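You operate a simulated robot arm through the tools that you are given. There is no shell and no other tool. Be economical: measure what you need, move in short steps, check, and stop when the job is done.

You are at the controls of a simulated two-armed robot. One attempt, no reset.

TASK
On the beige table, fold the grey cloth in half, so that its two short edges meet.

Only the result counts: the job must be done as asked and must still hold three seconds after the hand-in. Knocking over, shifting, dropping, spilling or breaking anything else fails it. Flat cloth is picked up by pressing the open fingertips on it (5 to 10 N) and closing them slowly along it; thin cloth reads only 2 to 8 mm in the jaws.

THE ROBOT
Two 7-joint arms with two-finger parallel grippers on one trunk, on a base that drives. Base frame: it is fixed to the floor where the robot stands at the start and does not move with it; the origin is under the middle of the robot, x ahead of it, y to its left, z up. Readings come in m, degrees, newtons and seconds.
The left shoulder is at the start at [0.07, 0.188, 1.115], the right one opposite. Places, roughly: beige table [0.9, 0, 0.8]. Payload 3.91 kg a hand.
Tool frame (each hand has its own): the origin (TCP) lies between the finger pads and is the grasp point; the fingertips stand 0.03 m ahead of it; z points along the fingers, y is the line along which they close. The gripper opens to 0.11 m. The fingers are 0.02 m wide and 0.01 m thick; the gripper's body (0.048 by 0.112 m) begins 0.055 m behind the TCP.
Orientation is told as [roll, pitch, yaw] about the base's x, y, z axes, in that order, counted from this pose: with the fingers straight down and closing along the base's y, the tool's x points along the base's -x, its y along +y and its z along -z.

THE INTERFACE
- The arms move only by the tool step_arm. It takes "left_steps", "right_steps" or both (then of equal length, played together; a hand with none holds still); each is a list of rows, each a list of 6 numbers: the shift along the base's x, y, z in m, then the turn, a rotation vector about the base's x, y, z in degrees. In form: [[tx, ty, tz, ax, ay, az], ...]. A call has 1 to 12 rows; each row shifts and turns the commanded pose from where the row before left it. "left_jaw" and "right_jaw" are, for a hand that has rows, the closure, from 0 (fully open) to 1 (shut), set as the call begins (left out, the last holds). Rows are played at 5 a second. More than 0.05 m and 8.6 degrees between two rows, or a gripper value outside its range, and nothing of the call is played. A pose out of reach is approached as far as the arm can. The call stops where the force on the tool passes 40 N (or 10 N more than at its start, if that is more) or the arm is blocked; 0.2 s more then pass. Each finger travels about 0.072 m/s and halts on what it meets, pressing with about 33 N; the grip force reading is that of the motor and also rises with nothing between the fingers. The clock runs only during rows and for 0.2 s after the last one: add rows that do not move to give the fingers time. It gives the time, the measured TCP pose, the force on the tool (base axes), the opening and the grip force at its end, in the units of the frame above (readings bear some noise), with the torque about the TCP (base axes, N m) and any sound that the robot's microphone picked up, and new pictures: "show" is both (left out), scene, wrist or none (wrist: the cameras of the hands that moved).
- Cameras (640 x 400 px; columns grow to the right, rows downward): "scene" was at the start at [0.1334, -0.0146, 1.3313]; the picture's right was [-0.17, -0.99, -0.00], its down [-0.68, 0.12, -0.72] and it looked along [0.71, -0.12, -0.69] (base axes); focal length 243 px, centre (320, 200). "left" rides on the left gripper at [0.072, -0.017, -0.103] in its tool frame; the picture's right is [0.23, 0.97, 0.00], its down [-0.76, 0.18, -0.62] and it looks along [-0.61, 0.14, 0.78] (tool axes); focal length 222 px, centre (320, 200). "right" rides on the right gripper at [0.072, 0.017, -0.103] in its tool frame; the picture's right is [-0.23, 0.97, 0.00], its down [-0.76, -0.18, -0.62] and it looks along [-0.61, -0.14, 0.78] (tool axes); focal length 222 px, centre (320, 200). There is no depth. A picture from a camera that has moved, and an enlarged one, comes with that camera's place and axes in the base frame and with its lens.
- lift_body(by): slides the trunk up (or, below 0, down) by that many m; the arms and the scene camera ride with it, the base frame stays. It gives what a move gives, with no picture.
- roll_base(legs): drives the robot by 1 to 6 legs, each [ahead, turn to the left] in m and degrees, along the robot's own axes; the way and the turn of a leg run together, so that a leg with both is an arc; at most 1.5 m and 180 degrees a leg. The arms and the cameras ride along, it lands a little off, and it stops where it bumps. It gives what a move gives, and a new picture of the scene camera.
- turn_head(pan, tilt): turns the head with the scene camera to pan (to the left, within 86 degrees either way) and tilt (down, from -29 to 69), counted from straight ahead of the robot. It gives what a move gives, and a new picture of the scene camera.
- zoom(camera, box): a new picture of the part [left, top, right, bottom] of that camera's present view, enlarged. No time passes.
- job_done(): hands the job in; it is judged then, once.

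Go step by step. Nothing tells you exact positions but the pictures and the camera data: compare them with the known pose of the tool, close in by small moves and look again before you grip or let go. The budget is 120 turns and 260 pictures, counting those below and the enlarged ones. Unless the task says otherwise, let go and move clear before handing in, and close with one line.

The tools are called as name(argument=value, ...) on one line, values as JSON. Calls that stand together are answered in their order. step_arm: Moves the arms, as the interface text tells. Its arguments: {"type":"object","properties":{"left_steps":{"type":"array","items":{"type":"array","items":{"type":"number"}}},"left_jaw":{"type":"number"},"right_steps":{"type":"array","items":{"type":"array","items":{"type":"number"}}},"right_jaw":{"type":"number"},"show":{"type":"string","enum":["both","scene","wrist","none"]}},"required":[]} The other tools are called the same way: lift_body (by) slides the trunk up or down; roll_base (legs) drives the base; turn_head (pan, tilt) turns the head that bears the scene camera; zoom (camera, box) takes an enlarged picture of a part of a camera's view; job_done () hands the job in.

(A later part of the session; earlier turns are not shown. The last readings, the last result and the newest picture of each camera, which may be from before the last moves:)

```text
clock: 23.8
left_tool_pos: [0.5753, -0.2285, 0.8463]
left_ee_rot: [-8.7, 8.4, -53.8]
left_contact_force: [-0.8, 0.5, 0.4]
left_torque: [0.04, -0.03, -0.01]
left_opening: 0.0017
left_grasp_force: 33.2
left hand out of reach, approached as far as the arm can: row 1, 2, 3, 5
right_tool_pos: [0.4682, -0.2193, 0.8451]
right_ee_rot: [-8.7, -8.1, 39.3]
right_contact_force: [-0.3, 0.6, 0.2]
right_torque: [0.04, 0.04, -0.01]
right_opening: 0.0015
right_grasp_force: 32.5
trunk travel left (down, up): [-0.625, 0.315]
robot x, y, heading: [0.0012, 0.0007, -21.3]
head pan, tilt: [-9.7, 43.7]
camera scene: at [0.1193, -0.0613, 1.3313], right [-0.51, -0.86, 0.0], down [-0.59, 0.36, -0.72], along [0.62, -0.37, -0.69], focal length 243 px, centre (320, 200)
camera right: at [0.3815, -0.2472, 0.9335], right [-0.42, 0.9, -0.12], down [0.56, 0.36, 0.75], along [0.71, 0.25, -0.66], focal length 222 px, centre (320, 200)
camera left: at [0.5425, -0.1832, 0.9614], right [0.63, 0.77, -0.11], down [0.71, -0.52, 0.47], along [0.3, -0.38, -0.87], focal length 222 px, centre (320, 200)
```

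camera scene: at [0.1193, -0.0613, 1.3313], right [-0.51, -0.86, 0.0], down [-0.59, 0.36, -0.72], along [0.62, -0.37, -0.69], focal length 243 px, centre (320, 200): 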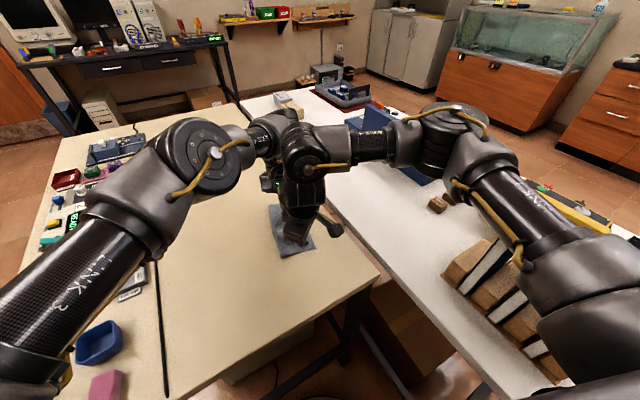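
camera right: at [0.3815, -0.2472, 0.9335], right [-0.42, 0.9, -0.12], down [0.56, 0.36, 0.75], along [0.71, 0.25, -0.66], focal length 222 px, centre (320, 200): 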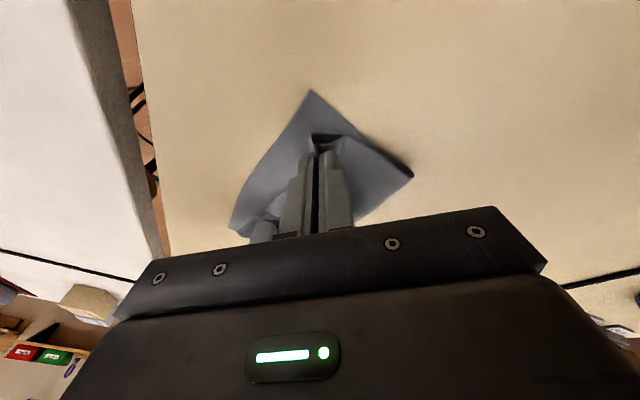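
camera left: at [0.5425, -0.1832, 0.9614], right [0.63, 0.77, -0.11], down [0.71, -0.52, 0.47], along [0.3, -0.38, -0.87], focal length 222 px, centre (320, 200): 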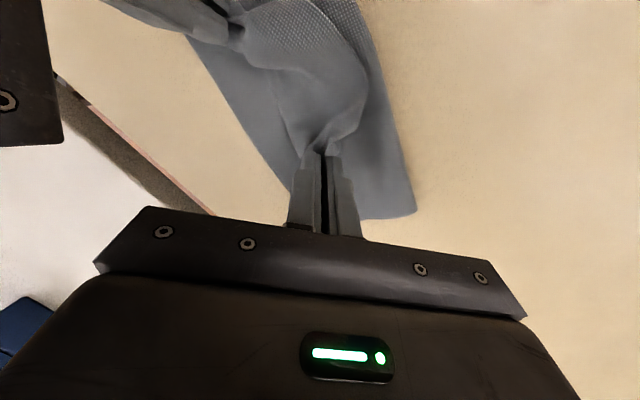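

The left hand is short of its target in x, so I'll turn its yaw back a little and push outward.

step_arm(left_steps=[[0, 0, 0, 0, 0, 6], [0, 0, 0, 0, 0, 6], [0.01, -0.002, 0, 0, 0, 0], [0.01, -0.002, 0, 0, 0, 0], [0.008, -0.002, 0, 0, 0, 0], [0, 0, 0, 0, 0, 0]], show="wrist")

```text
clock: 25.2
left_tool_pos: [0.5868, -0.231, 0.8483]
left_ee_rot: [-8.6, 8.4, -41.9]
left_contact_force: [-0.6, -0.3, 0.6]
left_torque: [0.01, -0.01, 0.0]
left_opening: 0.0018
left_grasp_force: 33.1
left hand out of reach, approached as far as the arm can: row 4, 5
right_tool_pos: [0.4683, -0.2186, 0.8461]
right_ee_rot: [-8.8, -8.2, 39.2]
right_contact_force: [0.9, -0.7, -0.4]
right_torque: [0.03, -0.01, 0.01]
right_opening: 0.0019
right_grasp_force: 33.5
trunk travel left (down, up): [-0.625, 0.315]
robot x, y, heading: [0.0007, 0.0019, -21.2]
head pan, tilt: [-9.7, 43.7]
camera left: at [0.5459, -0.1942, 0.9633], right [0.46, 0.88, -0.11], down [0.8, -0.36, 0.47], along [0.38, -0.31, -0.87], focal length 222 px, centre (320, 200)
```

left: 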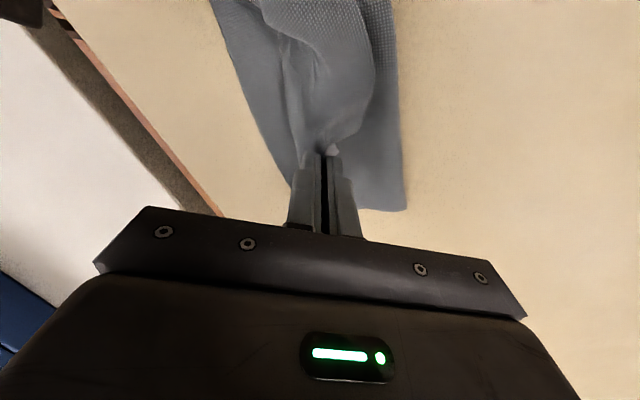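

step_arm(left_steps=[[0, 0, 0, 0, 0, 7], [0, 0, 0, 0, 0, 7], [0, 0, 0, 0, 0, 6], [0.01, -0.002, 0, 0, 0, 0], [0.01, -0.002, 0, 0, 0, 0], [0, 0, 0, 0, 0, 0]], show="both")

```text
clock: 26.6
left_tool_pos: [0.6083, -0.2351, 0.8472]
left_ee_rot: [-8.6, 8.3, -21.9]
left_contact_force: [-0.4, 0.1, 0.0]
left_torque: [0.0, 0.02, -0.02]
left_opening: 0.0021
left_grasp_force: 33.0
right_tool_pos: [0.4681, -0.2185, 0.8457]
right_ee_rot: [-8.8, -8.1, 39.3]
right_contact_force: [0.8, 0.1, 0.2]
right_torque: [0.02, 0.02, 0.02]
right_opening: 0.0015
right_grasp_force: 32.8
trunk travel left (down, up): [-0.625, 0.315]
robot x, y, heading: [-0.0027, 0.001, -21.4]
head pan, tilt: [-9.7, 43.7]
camera scene: at [0.1193, -0.0615, 1.3313], right [-0.51, -0.86, 0.0], down [-0.59, 0.36, -0.72], along [0.62, -0.37, -0.69], focal length 243 px, centre (320, 200)
camera left: at [0.5567, -0.2156, 0.963], right [0.13, 0.99, -0.11], down [0.88, -0.06, 0.47], along [0.46, -0.16, -0.87], focal length 222 px, centre (320, 200)
```

scene: 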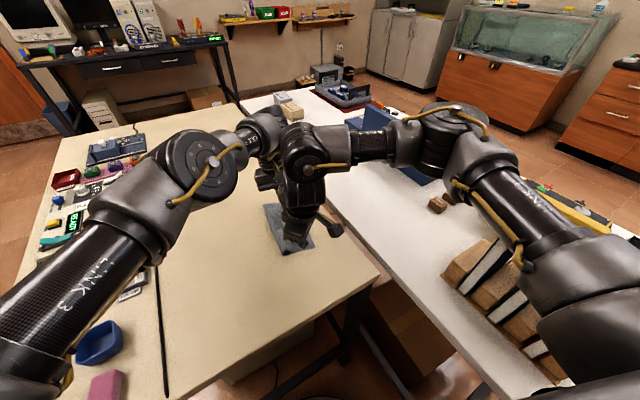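
left: 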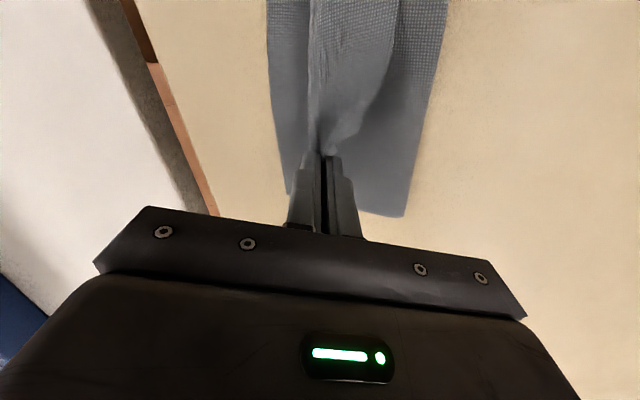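

Both hands are now over their targets, and the left edge line suggests going about 7 mm further. I'll lower the last bit.

step_arm(left_steps=[[0, -0.006, -0.004, 0, 0, 0], [0, 0, -0.005, 0, 0, 0], [0, 0, 0, 0, 0, 0]], right_steps=[[0, -0.003, -0.004, 0, 0, 0], [0, 0, -0.005, 0, 0, 0], [0, 0, 0, 0, 0, 0]], show="none")

```text
clock: 27.4
left_tool_pos: [0.6026, -0.2421, 0.8395]
left_ee_rot: [-8.6, 8.3, -22.0]
left_contact_force: [0.2, -0.4, -1.3]
left_torque: [-0.02, -0.02, -0.03]
left_opening: 0.0021
left_grasp_force: 33.0
left hand out of reach, approached as far as the arm can: row 1
right_tool_pos: [0.4675, -0.2208, 0.837]
right_ee_rot: [-8.8, -8.2, 39.3]
right_contact_force: [0.2, -0.4, 0.5]
right_torque: [0.03, 0.06, 0.05]
right_opening: 0.0018
right_grasp_force: 33.3
trunk travel left (down, up): [-0.625, 0.315]
robot x, y, heading: [-0.0001, -0.0004, -21.1]
head pan, tilt: [-9.7, 43.7]
```

step_arm(left_steps=[[0, 0, 0.0, 0, 0, 0], [0, 0, 0.0, 0, 0, 0], [0, 0, 0, 0, 0, 0]], right_steps=[[0, 0, 0.0, 0, 0, 0], [0, 0, 0, 0, 0, 0], [0, 0, 0, 0, 0, 0]], left_jaw=0.85, right_jaw=0.85, show="none")

step_arm(left_steps=[[0, 0, 0.02, 0, 0, 0], [0, 0, 0.03, 0, 0, 0], [0, 0, 0.03, 0, 0, 0], [0, 0, 0, 0, 0, 0]], right_steps=[[0, 0, 0.02, 0, 0, 0], [0, 0, 0.03, 0, 0, 0], [0, 0, 0.03, 0, 0, 0], [0, 0, 0, 0, 0, 0]], show="wrist")

```text
clock: 28.2
left_tool_pos: [0.6025, -0.2424, 0.8396]
left_ee_rot: [-8.6, 8.3, -21.9]
left_contact_force: [0.9, 0.4, -0.3]
left_torque: [-0.03, -0.01, 0.02]
left_opening: 0.0164
left_grasp_force: 0.0
right_tool_pos: [0.4689, -0.2202, 0.8376]
right_ee_rot: [-8.9, -8.2, 39.2]
right_contact_force: [1.2, -0.3, 0.4]
right_torque: [0.03, -0.02, 0.0]
right_opening: 0.0164
right_grasp_force: 0.0
trunk travel left (down, up): [-0.625, 0.315]
robot x, y, heading: [0.002, -0.0002, -21.3]
head pan, tilt: [-9.7, 43.7]
```

```text
clock: 29.2
left_tool_pos: [0.6055, -0.2423, 0.9206]
left_ee_rot: [-8.5, 8.5, -21.9]
left_contact_force: [0.5, -0.1, -0.5]
left_torque: [0.02, 0.0, 0.01]
left_opening: 0.0165
left_grasp_force: 0.1
right_tool_pos: [0.4702, -0.2227, 0.9172]
right_ee_rot: [-8.9, -8.1, 39.3]
right_contact_force: [1.1, 0.4, -0.2]
right_torque: [0.04, 0.04, 0.02]
right_opening: 0.0164
right_grasp_force: 0.1
trunk travel left (down, up): [-0.625, 0.315]
robot x, y, heading: [-0.0008, 0.0017, -21.0]
head pan, tilt: [-9.7, 43.7]
camera right: at [0.383, -0.25, 1.0051], right [-0.42, 0.9, -0.11], down [0.56, 0.36, 0.74], along [0.71, 0.25, -0.66], focal length 222 px, centre (320, 200)
camera left: at [0.5527, -0.2219, 1.0355], right [0.13, 0.99, -0.11], down [0.88, -0.07, 0.47], along [0.46, -0.16, -0.88], focal length 222 px, centre (320, 200)
```

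right: 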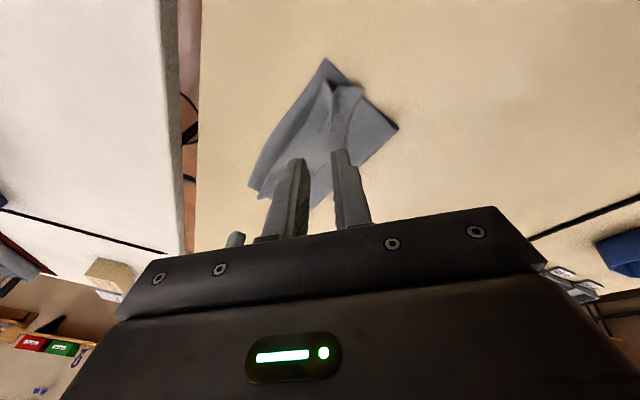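
left: 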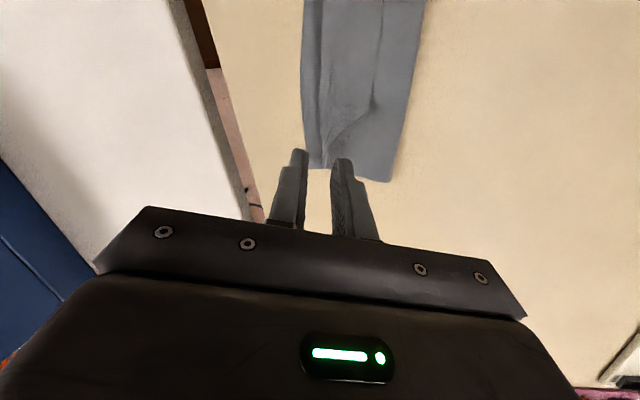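

The cloth is released, and there seem to be small dog-ears at the corners. I'll clear the arms and look.

step_arm(left_steps=[[0.01, 0.03, 0.01, 0, 0, 0], [0, 0.04, 0.01, 0, 0, 0], [0, 0.04, 0.01, 0, 0, 0], [0, 0.04, 0, 0, 0, 0], [0, 0.04, 0, 0, 0, 0], [0, 0.03, 0, 0, 0, 0]], right_steps=[[-0.02, -0.01, 0.03, 0, 0, 0], [-0.02, -0.03, 0.03, 0, 0, 0], [-0.02, -0.04, 0.01, 0, 0, 0], [-0.02, -0.04, 0, 0, 0, 0], [0, -0.04, 0, 0, 0, 0], [0, -0.03, 0, 0, 0, 0]], show="scene")

```text
clock: 30.6
left_tool_pos: [0.613, -0.0219, 0.9504]
left_ee_rot: [-8.6, 8.3, -21.9]
left_contact_force: [-0.7, -0.1, 0.3]
left_torque: [0.03, -0.01, 0.02]
left_opening: 0.0163
left_grasp_force: 0.1
right_tool_pos: [0.3879, -0.4112, 0.9868]
right_ee_rot: [-8.9, -8.3, 39.4]
right_contact_force: [0.6, -1.2, 0.1]
right_torque: [-0.01, -0.02, 0.02]
right_opening: 0.0166
right_grasp_force: 0.0
trunk travel left (down, up): [-0.625, 0.315]
robot x, y, heading: [0.0011, 0.0004, -21.5]
head pan, tilt: [-9.7, 43.7]
camera scene: at [0.1189, -0.0608, 1.3314], right [-0.51, -0.86, 0.0], down [-0.59, 0.36, -0.72], along [0.62, -0.37, -0.69], focal length 243 px, centre (320, 200)
```

scene: 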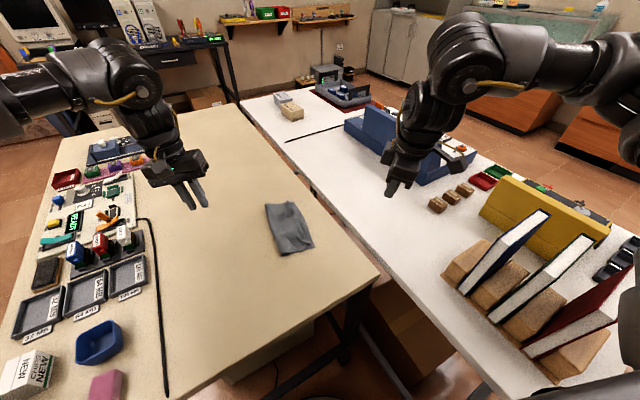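

zoom(camera="scene", box=[242, 185, 338, 265])

zoom(camera="left", box=[0, 0, 640, 400])

```text
5.00 times, centred on (290, 225) of scene
camera zoom: at [0.1189, -0.0608, 1.3314], right [-0.51, -0.86, 0.0], down [-0.59, 0.36, -0.72], along [0.62, -0.37, -0.69], focal length 1213 px, centre (470, 75)
```

zoom: 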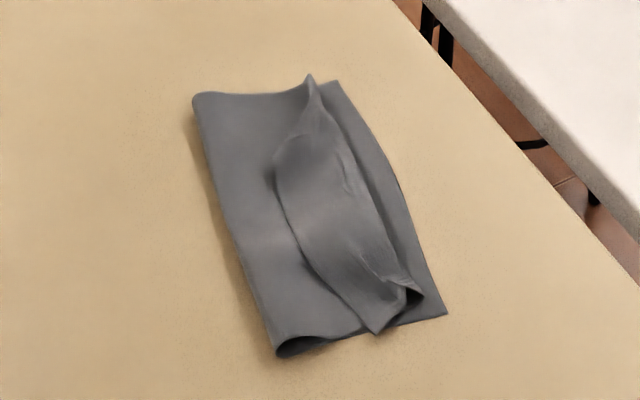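

```text
1.00 times, centred on (320, 200) of left (not enlarged: the box is as wide or as high as the picture)
camera zoom: at [0.5614, -0.0028, 1.0662], right [0.13, 0.98, -0.11], down [0.88, -0.06, 0.47], along [0.46, -0.16, -0.87], focal length 222 px, centre (320, 200)
```

zoom: 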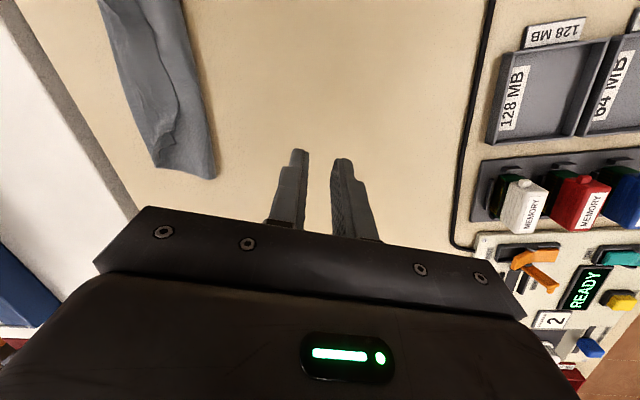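

The top edge has folded back on itself as a strip about 4 cm wide, and the crease is slightly off the middle. I'll turn the base a bit more so both arms reach comfortably, then pick that loose edge up again nearer its rim and lay it down afresh. First I'll move the right hand over the cloth side and level both tools.

step_arm(right_steps=[[0.0, 0.03, 0.03, 4, 0, 0], [0, 0.04, 0.0, 4, 0, 0], [0, 0.03, 0, 0, 4, 0], [0, 0, 0, 0, 4, -4], [0, 0, 0, 0, 0, -8], [0, 0, 0, 0, 0, -8]], left_steps=[[0, 0, 0.02, 4, 0, 0], [0, 0, 0.02, 4, 0, 0], [0, 0, 0, 0, -4, 0], [0, 0, 0, 0, -4, 0], [0, 0, 0, 0, 0, 6], [0, 0, 0, 0, 0, 6]], show="none")

roll_base(legs=[[0, -10]])

```text
clock: 32.0
left_tool_pos: [0.6124, -0.0209, 0.9891]
left_ee_rot: [1.8, 3.8, -8.2]
left_contact_force: [0.4, -1.0, 1.0]
left_torque: [-0.03, 0.0, 0.04]
left_opening: 0.0161
left_grasp_force: 0.1
right_tool_pos: [0.3877, -0.3096, 1.0158]
right_ee_rot: [2.4, -6.6, 17.1]
right_contact_force: [0.6, 0.5, 0.3]
right_torque: [-0.01, 0.0, 0.0]
right_opening: 0.0167
right_grasp_force: 0.1
trunk travel left (down, up): [-0.625, 0.315]
robot x, y, heading: [0.0021, -0.0008, -21.1]
head pan, tilt: [-9.7, 43.7]
```

```text
clock: 33.1
left_tool_pos: [0.5983, -0.1285, 0.9901]
left_ee_rot: [1.9, 3.8, -18.2]
left_contact_force: [-0.1, 0.1, 0.3]
left_torque: [0.01, -0.02, 0.03]
left_opening: 0.0166
left_grasp_force: 0.0
right_tool_pos: [0.3284, -0.3736, 1.0166]
right_ee_rot: [2.4, -6.8, 7.4]
right_contact_force: [0.5, -0.7, 0.5]
right_torque: [0.05, -0.02, 0.02]
right_opening: 0.0163
right_grasp_force: 0.0
trunk travel left (down, up): [-0.625, 0.315]
robot x, y, heading: [0.0008, -0.0023, -31.3]
head pan, tilt: [-9.7, 43.7]
camera scene: at [0.1069, -0.0812, 1.3313], right [-0.66, -0.76, 0.0], down [-0.52, 0.45, -0.72], along [0.55, -0.47, -0.69], focal length 243 px, centre (320, 200)
```

scene: 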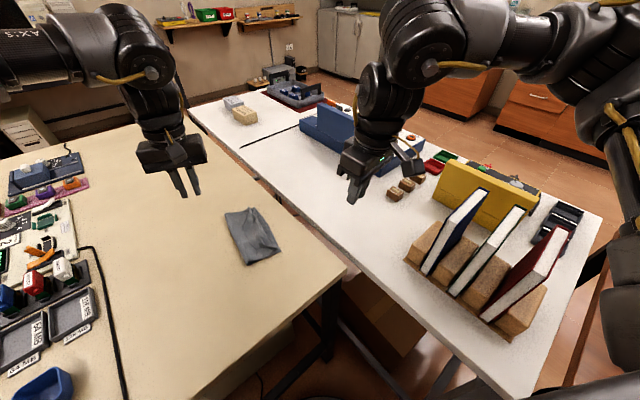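

step_arm(left_steps=[[0.0, -0.02, -0.02, -3, -3, 0], [0.0, -0.02, -0.02, 0, 0, 8], [0, 0, -0.015, 0, 0, 0], [0, 0, 0, 0, 0, 0]], right_steps=[[0.03, 0.02, 0, -3.2, 6.3, 0], [0.03, 0.02, -0.02, 0, 0, -8], [0.03, 0.02, -0.02, 0, 0, -8], [0, 0, 0, 0, 0, 0]], left_jaw=0.7, right_jaw=0.7, show="wrist")

zoom(camera="scene", box=[206, 196, 302, 276])

```text
clock: 34.1
left_tool_pos: [0.5994, -0.1685, 0.9352]
left_ee_rot: [-0.2, -0.1, -10.2]
left_contact_force: [0.3, -0.3, -0.1]
left_torque: [-0.01, 0.05, 0.0]
left_opening: 0.0331
left_grasp_force: 0.0
right_tool_pos: [0.4189, -0.3129, 0.9761]
right_ee_rot: [-0.1, -0.1, -8.5]
right_contact_force: [0.6, 0.4, -0.1]
right_torque: [0.0, -0.01, -0.04]
right_opening: 0.0332
right_grasp_force: 0.0
trunk travel left (down, up): [-0.625, 0.315]
robot x, y, heading: [0.001, -0.001, -31.3]
head pan, tilt: [-9.7, 43.7]
camera right: at [0.3495, -0.2853, 1.0782], right [0.37, 0.93, 0.0], down [0.73, -0.29, 0.63], along [0.58, -0.23, -0.78], focal length 222 px, centre (320, 200)
camera left: at [0.5262, -0.1715, 1.0399], right [-0.05, 1.0, 0.0], down [0.78, 0.04, 0.62], along [0.62, 0.03, -0.78], focal length 222 px, centre (320, 200)
```

right: 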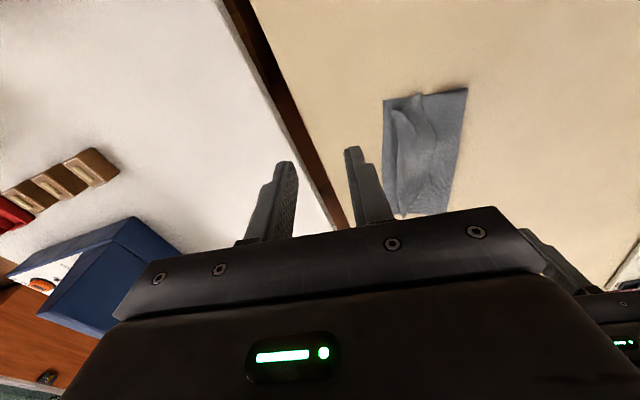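
left: 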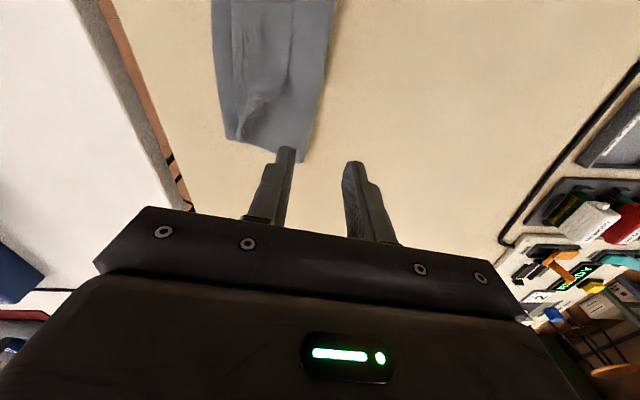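

```text
5.00 times, centred on (254, 236) of scene
camera zoom: at [0.1066, -0.0802, 1.3314], right [-0.65, -0.76, 0.0], down [-0.52, 0.45, -0.72], along [0.55, -0.47, -0.69], focal length 1213 px, centre (650, 20)
```

zoom: 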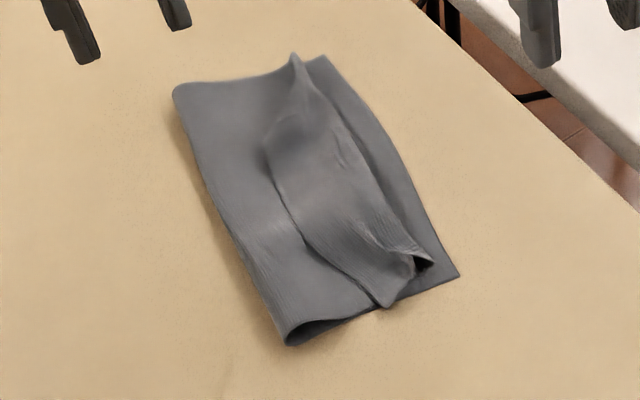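

zoom(camera="right", box=[360, 70, 500, 220])

zoom(camera="left", box=[190, 0, 350, 170])

```text
2.67 times, centred on (430, 145) of right
camera zoom: at [0.3495, -0.2853, 1.0782], right [0.37, 0.93, 0.0], down [0.73, -0.29, 0.63], along [0.58, -0.23, -0.78], focal length 592 px, centre (27, 347)
```

zoom: 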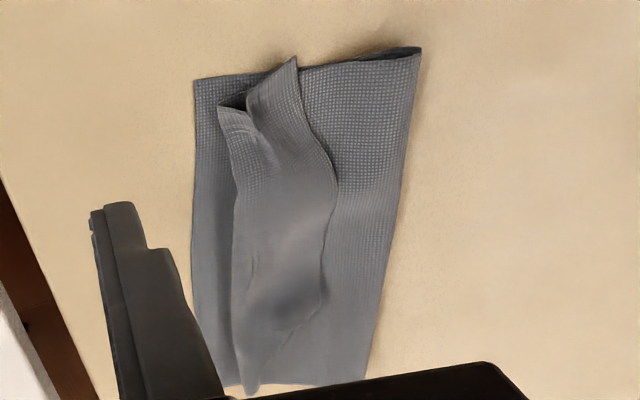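

```text
2.35 times, centred on (270, 85) of left
camera zoom: at [0.5262, -0.1715, 1.0399], right [-0.05, 1.0, 0.0], down [0.78, 0.04, 0.62], along [0.62, 0.03, -0.78], focal length 523 px, centre (438, 471)
```

zoom: 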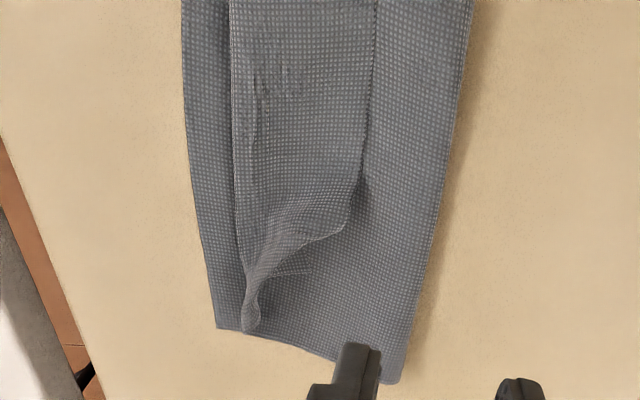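

The flap's free edge runs roughly from (0.445,-0.203) through (0.507,-0.192) to (0.575,-0.203), and the far corner is tucked in. I'll bring both hands over that edge, tilted apart.

step_arm(left_steps=[[0.0, 0, 0, 0, 6, 0], [0.0, 0, 0, 0, 6, 0], [-0.01, -0.013, 0, 0, 0, 0], [-0.01, -0.013, -0.02, 0, 0, 0], [-0.008, -0.013, -0.02, 0, 0, 0], [0, 0, -0.015, 0, 0, 0], [0, 0, 0, 0, 0, 0]], right_steps=[[0.0, 0, 0, 0, -6, 0], [0.0, 0, 0, 0, -6, 0], [0.013, 0.035, -0.02, 0, 0, 0], [0.013, 0.035, -0.03, 0, 0, 0], [0.012, 0.036, -0.03, 0, 0, 0], [0, 0, -0.015, 0, 0, 0], [0, 0, 0, 0, 0, 0]], show="both")

```text
clock: 35.7
left_tool_pos: [0.5705, -0.2041, 0.879]
left_ee_rot: [-2.3, 11.8, -10.5]
left_contact_force: [0.3, 0.4, 1.3]
left_torque: [0.0, -0.01, -0.03]
left_opening: 0.0329
left_grasp_force: 0.0
right_tool_pos: [0.4585, -0.2063, 0.8819]
right_ee_rot: [1.8, -12.1, -8.7]
right_contact_force: [0.7, 0.1, -0.1]
right_torque: [0.01, -0.04, 0.03]
right_opening: 0.0325
right_grasp_force: 0.1
trunk travel left (down, up): [-0.625, 0.315]
robot x, y, heading: [0.0007, 0.0035, -31.3]
head pan, tilt: [-9.7, 43.7]
camera scene: at [0.1069, -0.0802, 1.3314], right [-0.66, -0.76, 0.0], down [-0.52, 0.45, -0.72], along [0.55, -0.47, -0.69], focal length 243 px, centre (320, 200)
camera right: at [0.369, -0.1786, 0.9678], right [0.36, 0.93, 0.08], down [0.58, -0.29, 0.76], along [0.73, -0.23, -0.64], focal length 222 px, centre (320, 200)
camera left: at [0.5198, -0.2082, 0.9976], right [-0.05, 1.0, 0.01], down [0.89, 0.04, 0.45], along [0.45, 0.03, -0.89], focal length 222 px, centre (320, 200)
```

scene: 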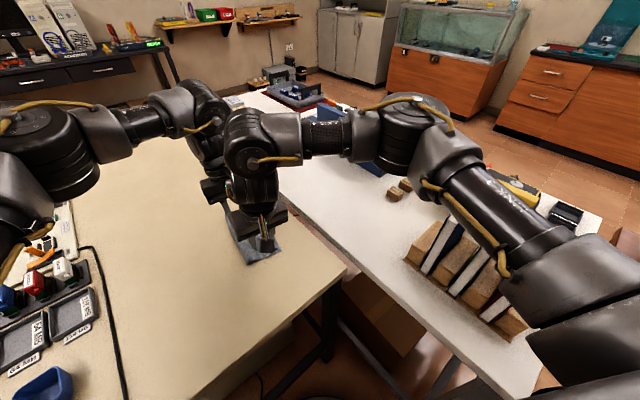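
right: 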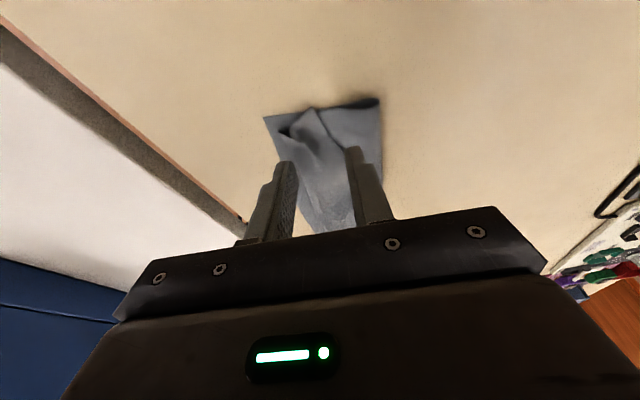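
left: 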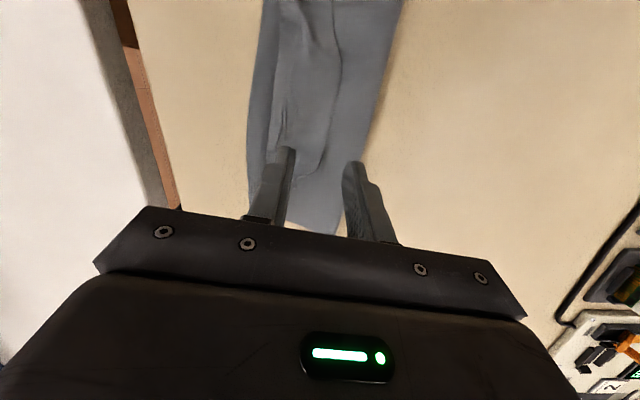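

The free edge lies between the fingers of both hands, so I'll lower them to just above the cloth.

step_arm(left_steps=[[0.0, -0.002, -0.02, 0, 0, 0], [0.0, 0, -0.015, 0, 0, 0], [0, 0, -0.006, 0, 0, 0], [0, 0, 0, 0, 0, 0]], right_steps=[[0.0, 0, -0.02, 0, 0, 0], [0.0, 0, -0.015, 0, 0, 0], [0, 0, -0.009, 0, 0, 0], [0, 0, 0, 0, 0, 0]], show="wrist")

zoom(camera="right", box=[240, 80, 440, 240])

zoom(camera="left", box=[220, 80, 420, 240])

```text
clock: 36.7
left_tool_pos: [0.5707, -0.2055, 0.8383]
left_ee_rot: [-2.3, 11.8, -10.5]
left_contact_force: [-0.3, -0.3, 0.6]
left_torque: [-0.01, 0.01, -0.03]
left_opening: 0.0328
left_grasp_force: 0.0
right_tool_pos: [0.4573, -0.2058, 0.8379]
right_ee_rot: [1.8, -12.1, -8.7]
right_contact_force: [-0.5, 0.0, -0.3]
right_torque: [0.0, 0.02, -0.05]
right_opening: 0.0329
right_grasp_force: 0.0
trunk travel left (down, up): [-0.625, 0.315]
robot x, y, heading: [-0.0008, 0.0025, -31.1]
head pan, tilt: [-9.7, 43.7]
camera right: at [0.368, -0.1788, 0.9241], right [0.36, 0.93, 0.08], down [0.58, -0.29, 0.76], along [0.73, -0.23, -0.64], focal length 222 px, centre (320, 200)
camera left: at [0.5206, -0.2104, 0.9567], right [-0.05, 1.0, 0.01], down [0.89, 0.04, 0.45], along [0.45, 0.03, -0.89], focal length 222 px, centre (320, 200)
```

right: 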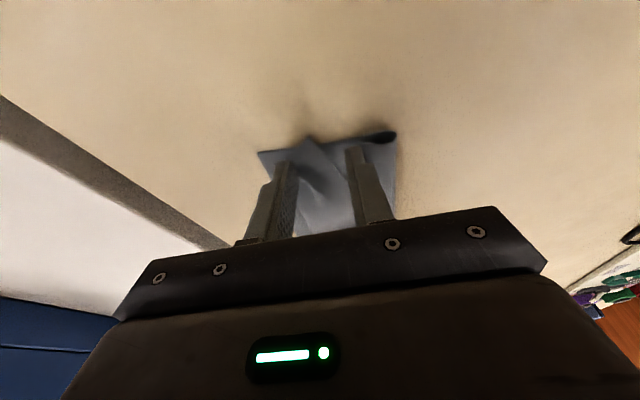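
left: 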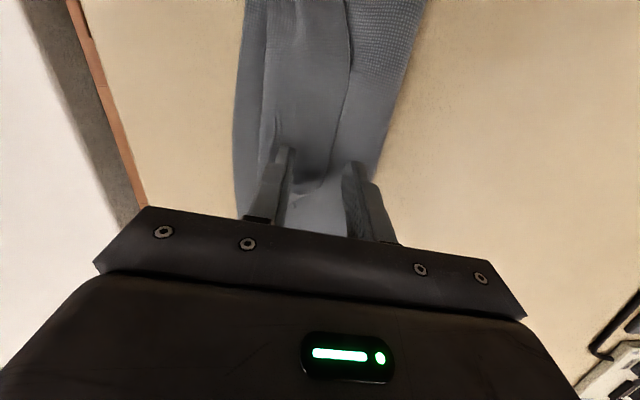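

```text
2.50 times, centred on (340, 160) of right
camera zoom: at [0.368, -0.1788, 0.9241], right [0.36, 0.93, 0.08], down [0.58, -0.29, 0.76], along [0.73, -0.23, -0.64], focal length 555 px, centre (270, 300)
```

zoom: 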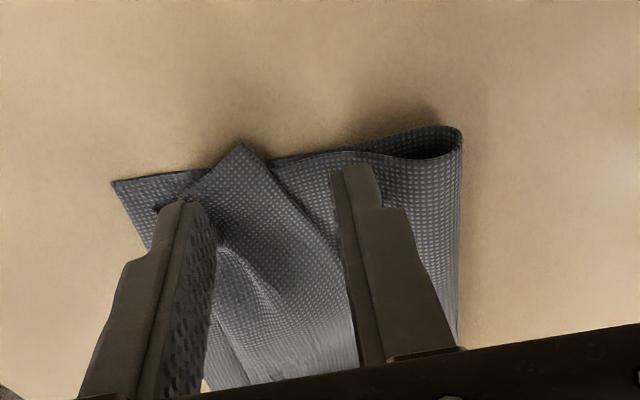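

```text
2.50 times, centred on (320, 160) of left
camera zoom: at [0.5206, -0.2104, 0.9567], right [-0.05, 1.0, 0.01], down [0.89, 0.04, 0.45], along [0.45, 0.03, -0.89], focal length 555 px, centre (320, 300)
```

zoom: 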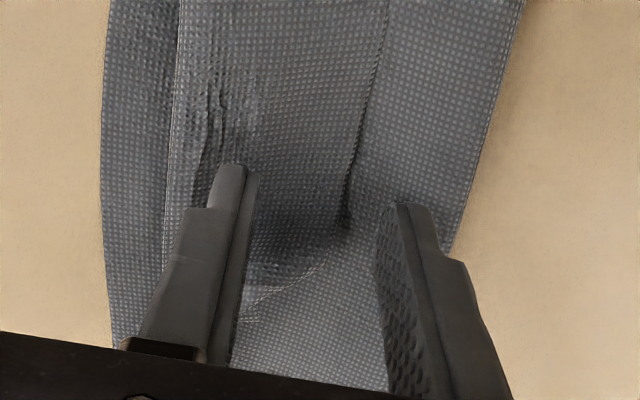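

Both hands are well placed, though the left one is near where the edge curls away. I'll nudge it nearer and start closing.

step_arm(left_steps=[[-0.009, 0.002, -0.001, 0, 0, 0], [0.0, 0, -0.002, 0, 0, 0], [0, 0, 0, 0, 0, 0]], right_steps=[[0, 0, -0.001, 0, 0, 0], [0.0, 0, -0.001, 0, 0, 0], [0, 0, 0, 0, 0, 0]], left_jaw=0.77, right_jaw=0.77, show="none")

step_arm(left_steps=[[0, 0, 0, 0, 0, 0], [0, 0, 0, 0, 0, 0]], right_steps=[[0, 0, 0, 0, 0, 0], [0, 0, 0, 0, 0, 0]], left_jaw=0.85, right_jaw=0.85, show="none")

zoom(camera="right", box=[240, 80, 440, 240])

zoom(camera="left", box=[220, 80, 420, 240])

```text
clock: 37.5
left_tool_pos: [0.562, -0.2042, 0.8344]
left_ee_rot: [-2.3, 11.8, -10.5]
left_contact_force: [0.2, 0.3, -0.5]
left_torque: [0.03, -0.01, -0.01]
left_opening: 0.0254
left_grasp_force: 0.0
right_tool_pos: [0.458, -0.2076, 0.8347]
right_ee_rot: [1.9, -12.0, -8.8]
right_contact_force: [1.4, -0.7, 0.1]
right_torque: [0.0, 0.03, 0.02]
right_opening: 0.0252
right_grasp_force: 0.1
trunk travel left (down, up): [-0.625, 0.315]
robot x, y, heading: [-0.0016, 0.0003, -31.1]
head pan, tilt: [-9.7, 43.7]
```

```text
clock: 38.1
left_tool_pos: [0.5614, -0.2046, 0.8346]
left_ee_rot: [-2.2, 11.7, -10.5]
left_contact_force: [-0.7, 1.0, 0.5]
left_torque: [-0.04, -0.06, 0.0]
left_opening: 0.0164
left_grasp_force: 0.1
right_tool_pos: [0.4569, -0.2069, 0.8349]
right_ee_rot: [1.8, -12.1, -8.6]
right_contact_force: [-0.1, -0.4, 0.4]
right_torque: [-0.01, 0.01, 0.01]
right_opening: 0.0165
right_grasp_force: 0.1
trunk travel left (down, up): [-0.625, 0.315]
robot x, y, heading: [0.0006, -0.001, -31.1]
head pan, tilt: [-9.7, 43.7]
```

```text
2.50 times, centred on (340, 160) of right
camera zoom: at [0.3677, -0.1794, 0.9211], right [0.36, 0.93, 0.08], down [0.58, -0.29, 0.76], along [0.73, -0.23, -0.64], focal length 555 px, centre (270, 300)
```

zoom: 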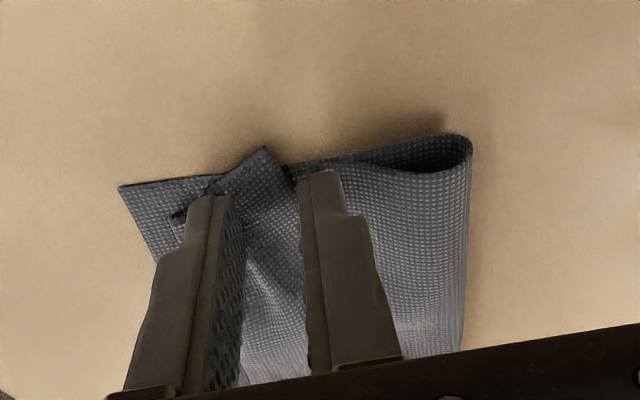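

```text
2.50 times, centred on (320, 160) of left
camera zoom: at [0.5116, -0.2085, 0.9533], right [-0.05, 1.0, 0.01], down [0.89, 0.04, 0.45], along [0.45, 0.03, -0.89], focal length 555 px, centre (320, 300)
```

zoom: 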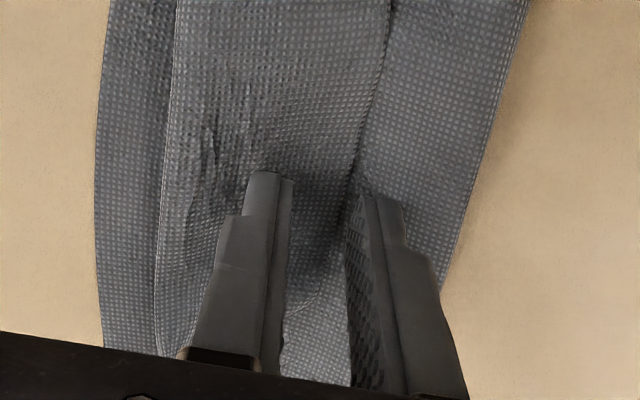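

Now I'll close fully and check the openings.

step_arm(left_steps=[[0, 0, -0.0005, 0, 0, 0], [0, 0, 0, 0, 0, 0]], right_steps=[[0, 0, -0.0005, 0, 0, 0], [0, 0, 0, 0, 0, 0]], left_jaw=0.91, right_jaw=0.91, show="none")

step_arm(left_steps=[[0, 0, 0, 0, 0, 0], [0, 0, 0, 0, 0, 0], [0, 0, 0, 0, 0, 0]], right_steps=[[0, 0, 0, 0, 0, 0], [0, 0, 0, 0, 0, 0], [0, 0, 0, 0, 0, 0]], left_jaw=1, right_jaw=1, show="none")

step_arm(left_steps=[[0, 0, 0.01, 0, 0, 0], [0, 0, 0.01, 0, 0, 0], [0, 0, 0.01, 0, 0, 0], [0, 0, 0, 0, 0, 0]], right_steps=[[0, 0, 0.01, 0, 0, 0], [0, 0, 0.01, 0, 0, 0], [0, 0, 0.01, 0, 0, 0], [0, 0, 0, 0, 0, 0]], show="wrist")

```text
clock: 38.7
left_tool_pos: [0.5619, -0.2057, 0.8354]
left_ee_rot: [-2.3, 11.7, -10.4]
left_contact_force: [-0.1, -0.4, -0.4]
left_torque: [-0.01, 0.02, 0.01]
left_opening: 0.0098
left_grasp_force: 0.1
right_tool_pos: [0.4565, -0.2069, 0.8356]
right_ee_rot: [1.8, -12.0, -8.7]
right_contact_force: [0.1, -0.5, -0.8]
right_torque: [0.01, 0.03, 0.01]
right_opening: 0.01
right_grasp_force: 0.0
trunk travel left (down, up): [-0.625, 0.315]
robot x, y, heading: [-0.0, 0.0009, -31.0]
head pan, tilt: [-9.7, 43.7]
```

```text
clock: 39.5
left_tool_pos: [0.5613, -0.2056, 0.8342]
left_ee_rot: [-2.3, 11.8, -10.6]
left_contact_force: [0.4, 0.1, 0.8]
left_torque: [0.01, -0.02, 0.03]
left_opening: 0.0013
left_grasp_force: 32.1
right_tool_pos: [0.4569, -0.2062, 0.835]
right_ee_rot: [1.8, -12.0, -8.7]
right_contact_force: [-0.5, -0.5, -0.6]
right_torque: [-0.01, 0.0, -0.02]
right_opening: 0.0
right_grasp_force: 33.6
trunk travel left (down, up): [-0.625, 0.315]
robot x, y, heading: [0.0016, 0.0039, -31.2]
head pan, tilt: [-9.7, 43.7]
```

```text
clock: 40.5
left_tool_pos: [0.5643, -0.2056, 0.8639]
left_ee_rot: [-2.1, 11.8, -10.5]
left_contact_force: [0.0, 0.8, 0.4]
left_torque: [-0.01, 0.02, -0.01]
left_opening: 0.0007
left_grasp_force: 32.9
right_tool_pos: [0.456, -0.2062, 0.8657]
right_ee_rot: [1.7, -11.9, -8.7]
right_contact_force: [0.4, -0.3, -0.7]
right_torque: [0.0, -0.02, -0.01]
right_opening: 0.0003
right_grasp_force: 32.9
trunk travel left (down, up): [-0.625, 0.315]
robot x, y, heading: [-0.0004, -0.0021, -31.0]
head pan, tilt: [-9.7, 43.7]
camera right: at [0.3679, -0.1794, 0.9508], right [0.36, 0.93, 0.08], down [0.58, -0.29, 0.76], along [0.73, -0.23, -0.64], focal length 222 px, centre (320, 200)
camera left: at [0.513, -0.2105, 0.9825], right [-0.05, 1.0, 0.01], down [0.89, 0.04, 0.45], along [0.45, 0.03, -0.89], focal length 222 px, centre (320, 200)
```

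right: 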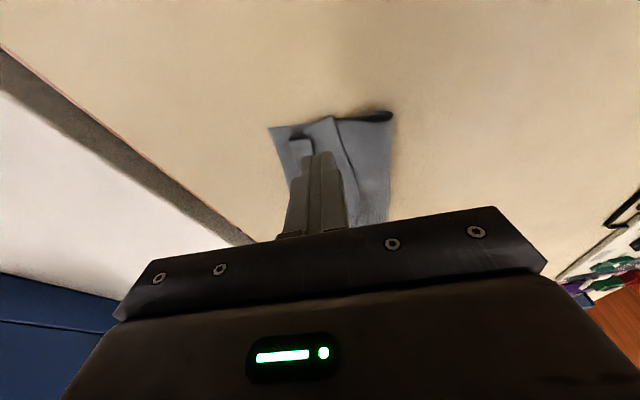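
left: 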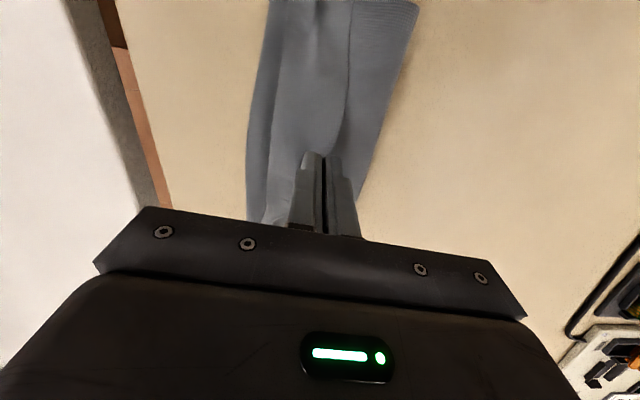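

The jaws shut without the cloth, because the fingers were hovering. I'll reopen narrower, press onto the flap just inside its edge, and close there.

step_arm(left_steps=[[0.008, -0.007, 0, 0, 0, 0], [0, 0, 0, 0, 0, 0], [0, 0, -0.015, 0, 0, 0], [0, 0, -0.014, 0, 0, 0], [0, 0, 0, 0, 0, 0]], right_steps=[[0.011, -0.006, 0, 0, 0, 0], [0, 0, 0, 0, 0, 0], [0, 0, -0.015, 0, 0, 0], [0, 0, -0.016, 0, 0, 0], [0, 0, 0, 0, 0, 0]], left_jaw=0.8, right_jaw=0.8, show="none")

zoom(camera="right", box=[240, 80, 440, 240])

zoom(camera="left", box=[220, 80, 420, 240])

```text
clock: 41.7
left_tool_pos: [0.5682, -0.2123, 0.8358]
left_ee_rot: [-2.2, 11.8, -10.6]
left_contact_force: [-0.1, 0.0, -0.3]
left_torque: [0.02, -0.03, 0.04]
left_opening: 0.0219
left_grasp_force: 0.1
right_tool_pos: [0.4663, -0.2117, 0.8336]
right_ee_rot: [1.8, -12.1, -8.6]
right_contact_force: [-0.6, -1.5, 10.1]
right_torque: [-0.16, 0.06, 0.02]
right_opening: 0.0223
right_grasp_force: 0.2
trunk travel left (down, up): [-0.625, 0.315]
robot x, y, heading: [0.0007, 0.0002, -31.1]
head pan, tilt: [-9.7, 43.7]
```

```text
2.50 times, centred on (340, 160) of right
camera zoom: at [0.3783, -0.1849, 0.9192], right [0.36, 0.93, 0.08], down [0.58, -0.29, 0.76], along [0.73, -0.23, -0.64], focal length 555 px, centre (270, 300)
```

zoom: 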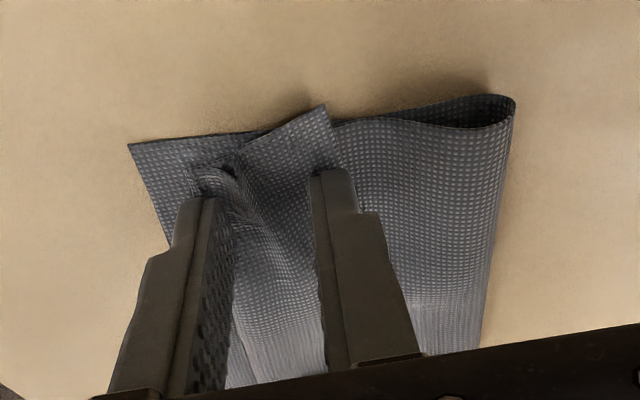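

```text
2.50 times, centred on (320, 160) of left
camera zoom: at [0.5198, -0.2169, 0.954], right [-0.05, 1.0, 0.01], down [0.89, 0.04, 0.45], along [0.45, 0.03, -0.89], focal length 555 px, centre (320, 300)
```

zoom: 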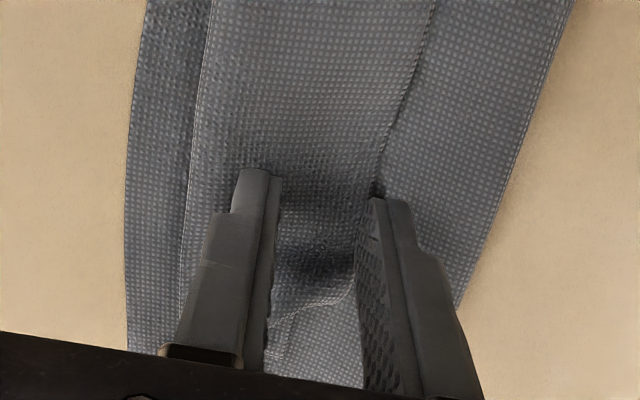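

The right hand is pressing well, with the edge at its outer finger. I'll lower the left hand and close the right one a step.

step_arm(left_steps=[[0, 0, -0.0015, 0, 0, 0], [0, 0, -0.001, 0, 0, 0], [0, 0, 0, 0, 0, 0]], right_steps=[[0, 0, 0, 0, 0, 0], [0, 0, 0, 0, 0, 0], [0, 0, 0, 0, 0, 0]], right_jaw=0.86, show="none")

zoom(camera="right", box=[240, 80, 440, 240])

```text
clock: 42.5
left_tool_pos: [0.5698, -0.2127, 0.8337]
left_ee_rot: [-2.2, 11.8, -10.5]
left_contact_force: [0.1, -0.2, 0.6]
left_torque: [-0.04, 0.0, -0.01]
left_opening: 0.0219
left_grasp_force: 0.0
right_tool_pos: [0.4668, -0.2122, 0.8337]
right_ee_rot: [1.7, -12.0, -8.7]
right_contact_force: [1.3, 0.7, 9.6]
right_torque: [-0.02, 0.02, -0.02]
right_opening: 0.0143
right_grasp_force: 0.1
trunk travel left (down, up): [-0.625, 0.315]
robot x, y, heading: [0.0025, -0.0007, -31.3]
head pan, tilt: [-9.7, 43.7]
```

```text
2.50 times, centred on (340, 160) of right
camera zoom: at [0.378, -0.1846, 0.9192], right [0.36, 0.93, 0.08], down [0.58, -0.29, 0.76], along [0.73, -0.23, -0.64], focal length 555 px, centre (270, 300)
```

zoom: 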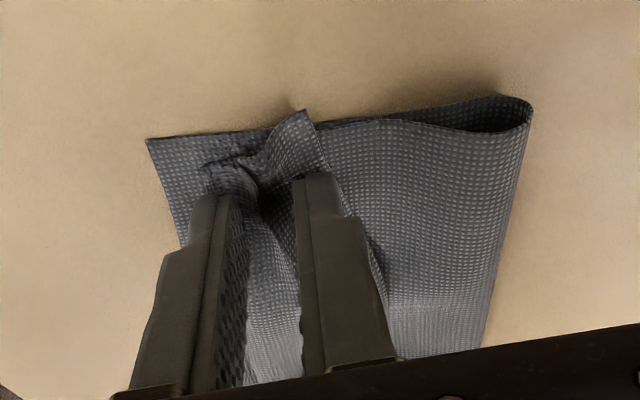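

The flap is gathering between the right fingers, so I'll finish closing that hand and press the left a bit more.

step_arm(left_steps=[[0, 0, -0.001, 0, 0, 0], [0, 0, 0, 0, 0, 0], [0, 0, 0, 0, 0, 0]], right_steps=[[0, 0, 0, 0, 0, 0], [0, 0, 0, 0, 0, 0], [0, 0, 0, 0, 0, 0]], right_jaw=0.93, show="none")

step_arm(left_steps=[[0, 0, -0.0005, 0, 0, 0], [0, 0, 0, 0, 0, 0], [0, 0, 0, 0, 0, 0]], right_steps=[[0, 0, 0, 0, 0, 0], [0, 0, 0, 0, 0, 0], [0, 0, 0, 0, 0, 0]], right_jaw=1, show="none")

zoom(camera="right", box=[240, 80, 440, 240])

```text
clock: 43.3
left_tool_pos: [0.5694, -0.2131, 0.8339]
left_ee_rot: [-2.4, 11.8, -10.5]
left_contact_force: [0.6, 0.6, 7.5]
left_torque: [0.04, -0.09, -0.02]
left_opening: 0.0222
left_grasp_force: 0.1
right_tool_pos: [0.467, -0.213, 0.8326]
right_ee_rot: [1.8, -12.0, -8.7]
right_contact_force: [1.0, -0.8, 7.2]
right_torque: [-0.02, -0.01, -0.01]
right_opening: 0.0069
right_grasp_force: 0.0
trunk travel left (down, up): [-0.625, 0.315]
robot x, y, heading: [0.0046, 0.0018, -31.1]
head pan, tilt: [-9.7, 43.7]
```

```text
clock: 44.1
left_tool_pos: [0.5683, -0.2128, 0.8333]
left_ee_rot: [-2.3, 11.8, -10.4]
left_contact_force: [2.6, 0.4, 13.3]
left_torque: [0.18, -0.19, -0.04]
left_opening: 0.0219
left_grasp_force: 0.6
right_tool_pos: [0.4671, -0.2116, 0.8328]
right_ee_rot: [1.8, -11.9, -8.7]
right_contact_force: [-0.2, -1.1, 4.2]
right_torque: [-0.02, -0.04, 0.02]
right_opening: 0.0019
right_grasp_force: 33.2
trunk travel left (down, up): [-0.625, 0.315]
robot x, y, heading: [0.0052, 0.0015, -31.3]
head pan, tilt: [-9.7, 43.7]
```

```text
2.50 times, centred on (340, 160) of right
camera zoom: at [0.3773, -0.1847, 0.9192], right [0.36, 0.93, 0.08], down [0.58, -0.29, 0.76], along [0.73, -0.23, -0.64], focal length 555 px, centre (270, 300)
```

zoom: 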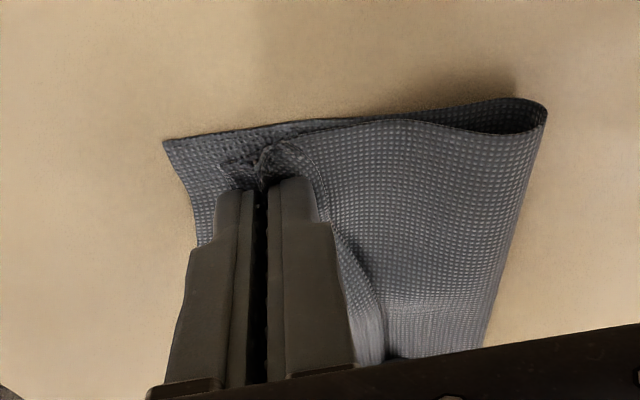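

The right hand reads 1.9 mm, so it has the flap. Now I'll close the left hand in steps.

step_arm(left_steps=[[0, 0, 0.0004, 0, 0, 0], [0, 0, 0, 0, 0, 0]], left_jaw=0.87, show="none")

step_arm(left_steps=[[0, 0, 0, 0, 0, 0], [0, 0, 0, 0, 0, 0]], left_jaw=0.93, show="none")

zoom(camera="left", box=[220, 80, 420, 240])

step_arm(left_steps=[[0, 0, 0, 0, 0, 0], [0, 0, 0, 0, 0, 0], [0, 0, 0, 0, 0, 0]], left_jaw=1, show="none")

```text
clock: 44.7
left_tool_pos: [0.5683, -0.2139, 0.8331]
left_ee_rot: [-2.3, 11.8, -10.6]
left_contact_force: [-1.7, -1.8, 11.4]
left_torque: [0.05, -0.02, -0.01]
left_opening: 0.0133
left_grasp_force: 0.0
right_tool_pos: [0.4664, -0.2117, 0.8344]
right_ee_rot: [1.8, -12.0, -8.7]
right_contact_force: [0.8, 0.3, 4.3]
right_torque: [0.0, -0.03, 0.0]
right_opening: 0.0017
right_grasp_force: 33.6
trunk travel left (down, up): [-0.625, 0.315]
robot x, y, heading: [0.0012, -0.0015, -31.1]
head pan, tilt: [-9.7, 43.7]
```

```text
clock: 45.3
left_tool_pos: [0.5704, -0.2122, 0.8331]
left_ee_rot: [-2.3, 11.6, -10.5]
left_contact_force: [-0.1, 1.2, 11.5]
left_torque: [0.09, 0.02, 0.01]
left_opening: 0.0079
left_grasp_force: 0.0
right_tool_pos: [0.4671, -0.2114, 0.8333]
right_ee_rot: [1.8, -11.9, -8.7]
right_contact_force: [-0.1, -0.7, 3.0]
right_torque: [0.03, 0.0, 0.02]
right_opening: 0.0022
right_grasp_force: 32.9
trunk travel left (down, up): [-0.625, 0.315]
robot x, y, heading: [0.0008, -0.001, -31.1]
head pan, tilt: [-9.7, 43.7]
```

```text
2.50 times, centred on (320, 160) of left
camera zoom: at [0.5193, -0.2165, 0.951], right [-0.05, 1.0, 0.01], down [0.89, 0.04, 0.45], along [0.45, 0.03, -0.89], focal length 555 px, centre (320, 300)
```

zoom: 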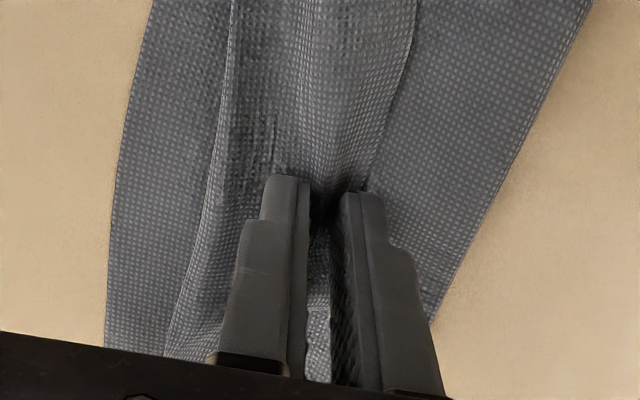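

```text
clock: 46.1
left_tool_pos: [0.5694, -0.2129, 0.8335]
left_ee_rot: [-2.4, 11.7, -10.7]
left_contact_force: [-1.0, -0.3, 8.7]
left_torque: [0.0, -0.02, -0.02]
left_opening: 0.0019
left_grasp_force: 33.2
right_tool_pos: [0.4668, -0.2123, 0.8326]
right_ee_rot: [1.8, -12.0, -8.6]
right_contact_force: [-0.1, 0.6, 3.8]
right_torque: [0.03, 0.01, 0.0]
right_opening: 0.0021
right_grasp_force: 33.1
trunk travel left (down, up): [-0.625, 0.315]
robot x, y, heading: [-0.0028, -0.0003, -31.1]
head pan, tilt: [-9.7, 43.7]
```

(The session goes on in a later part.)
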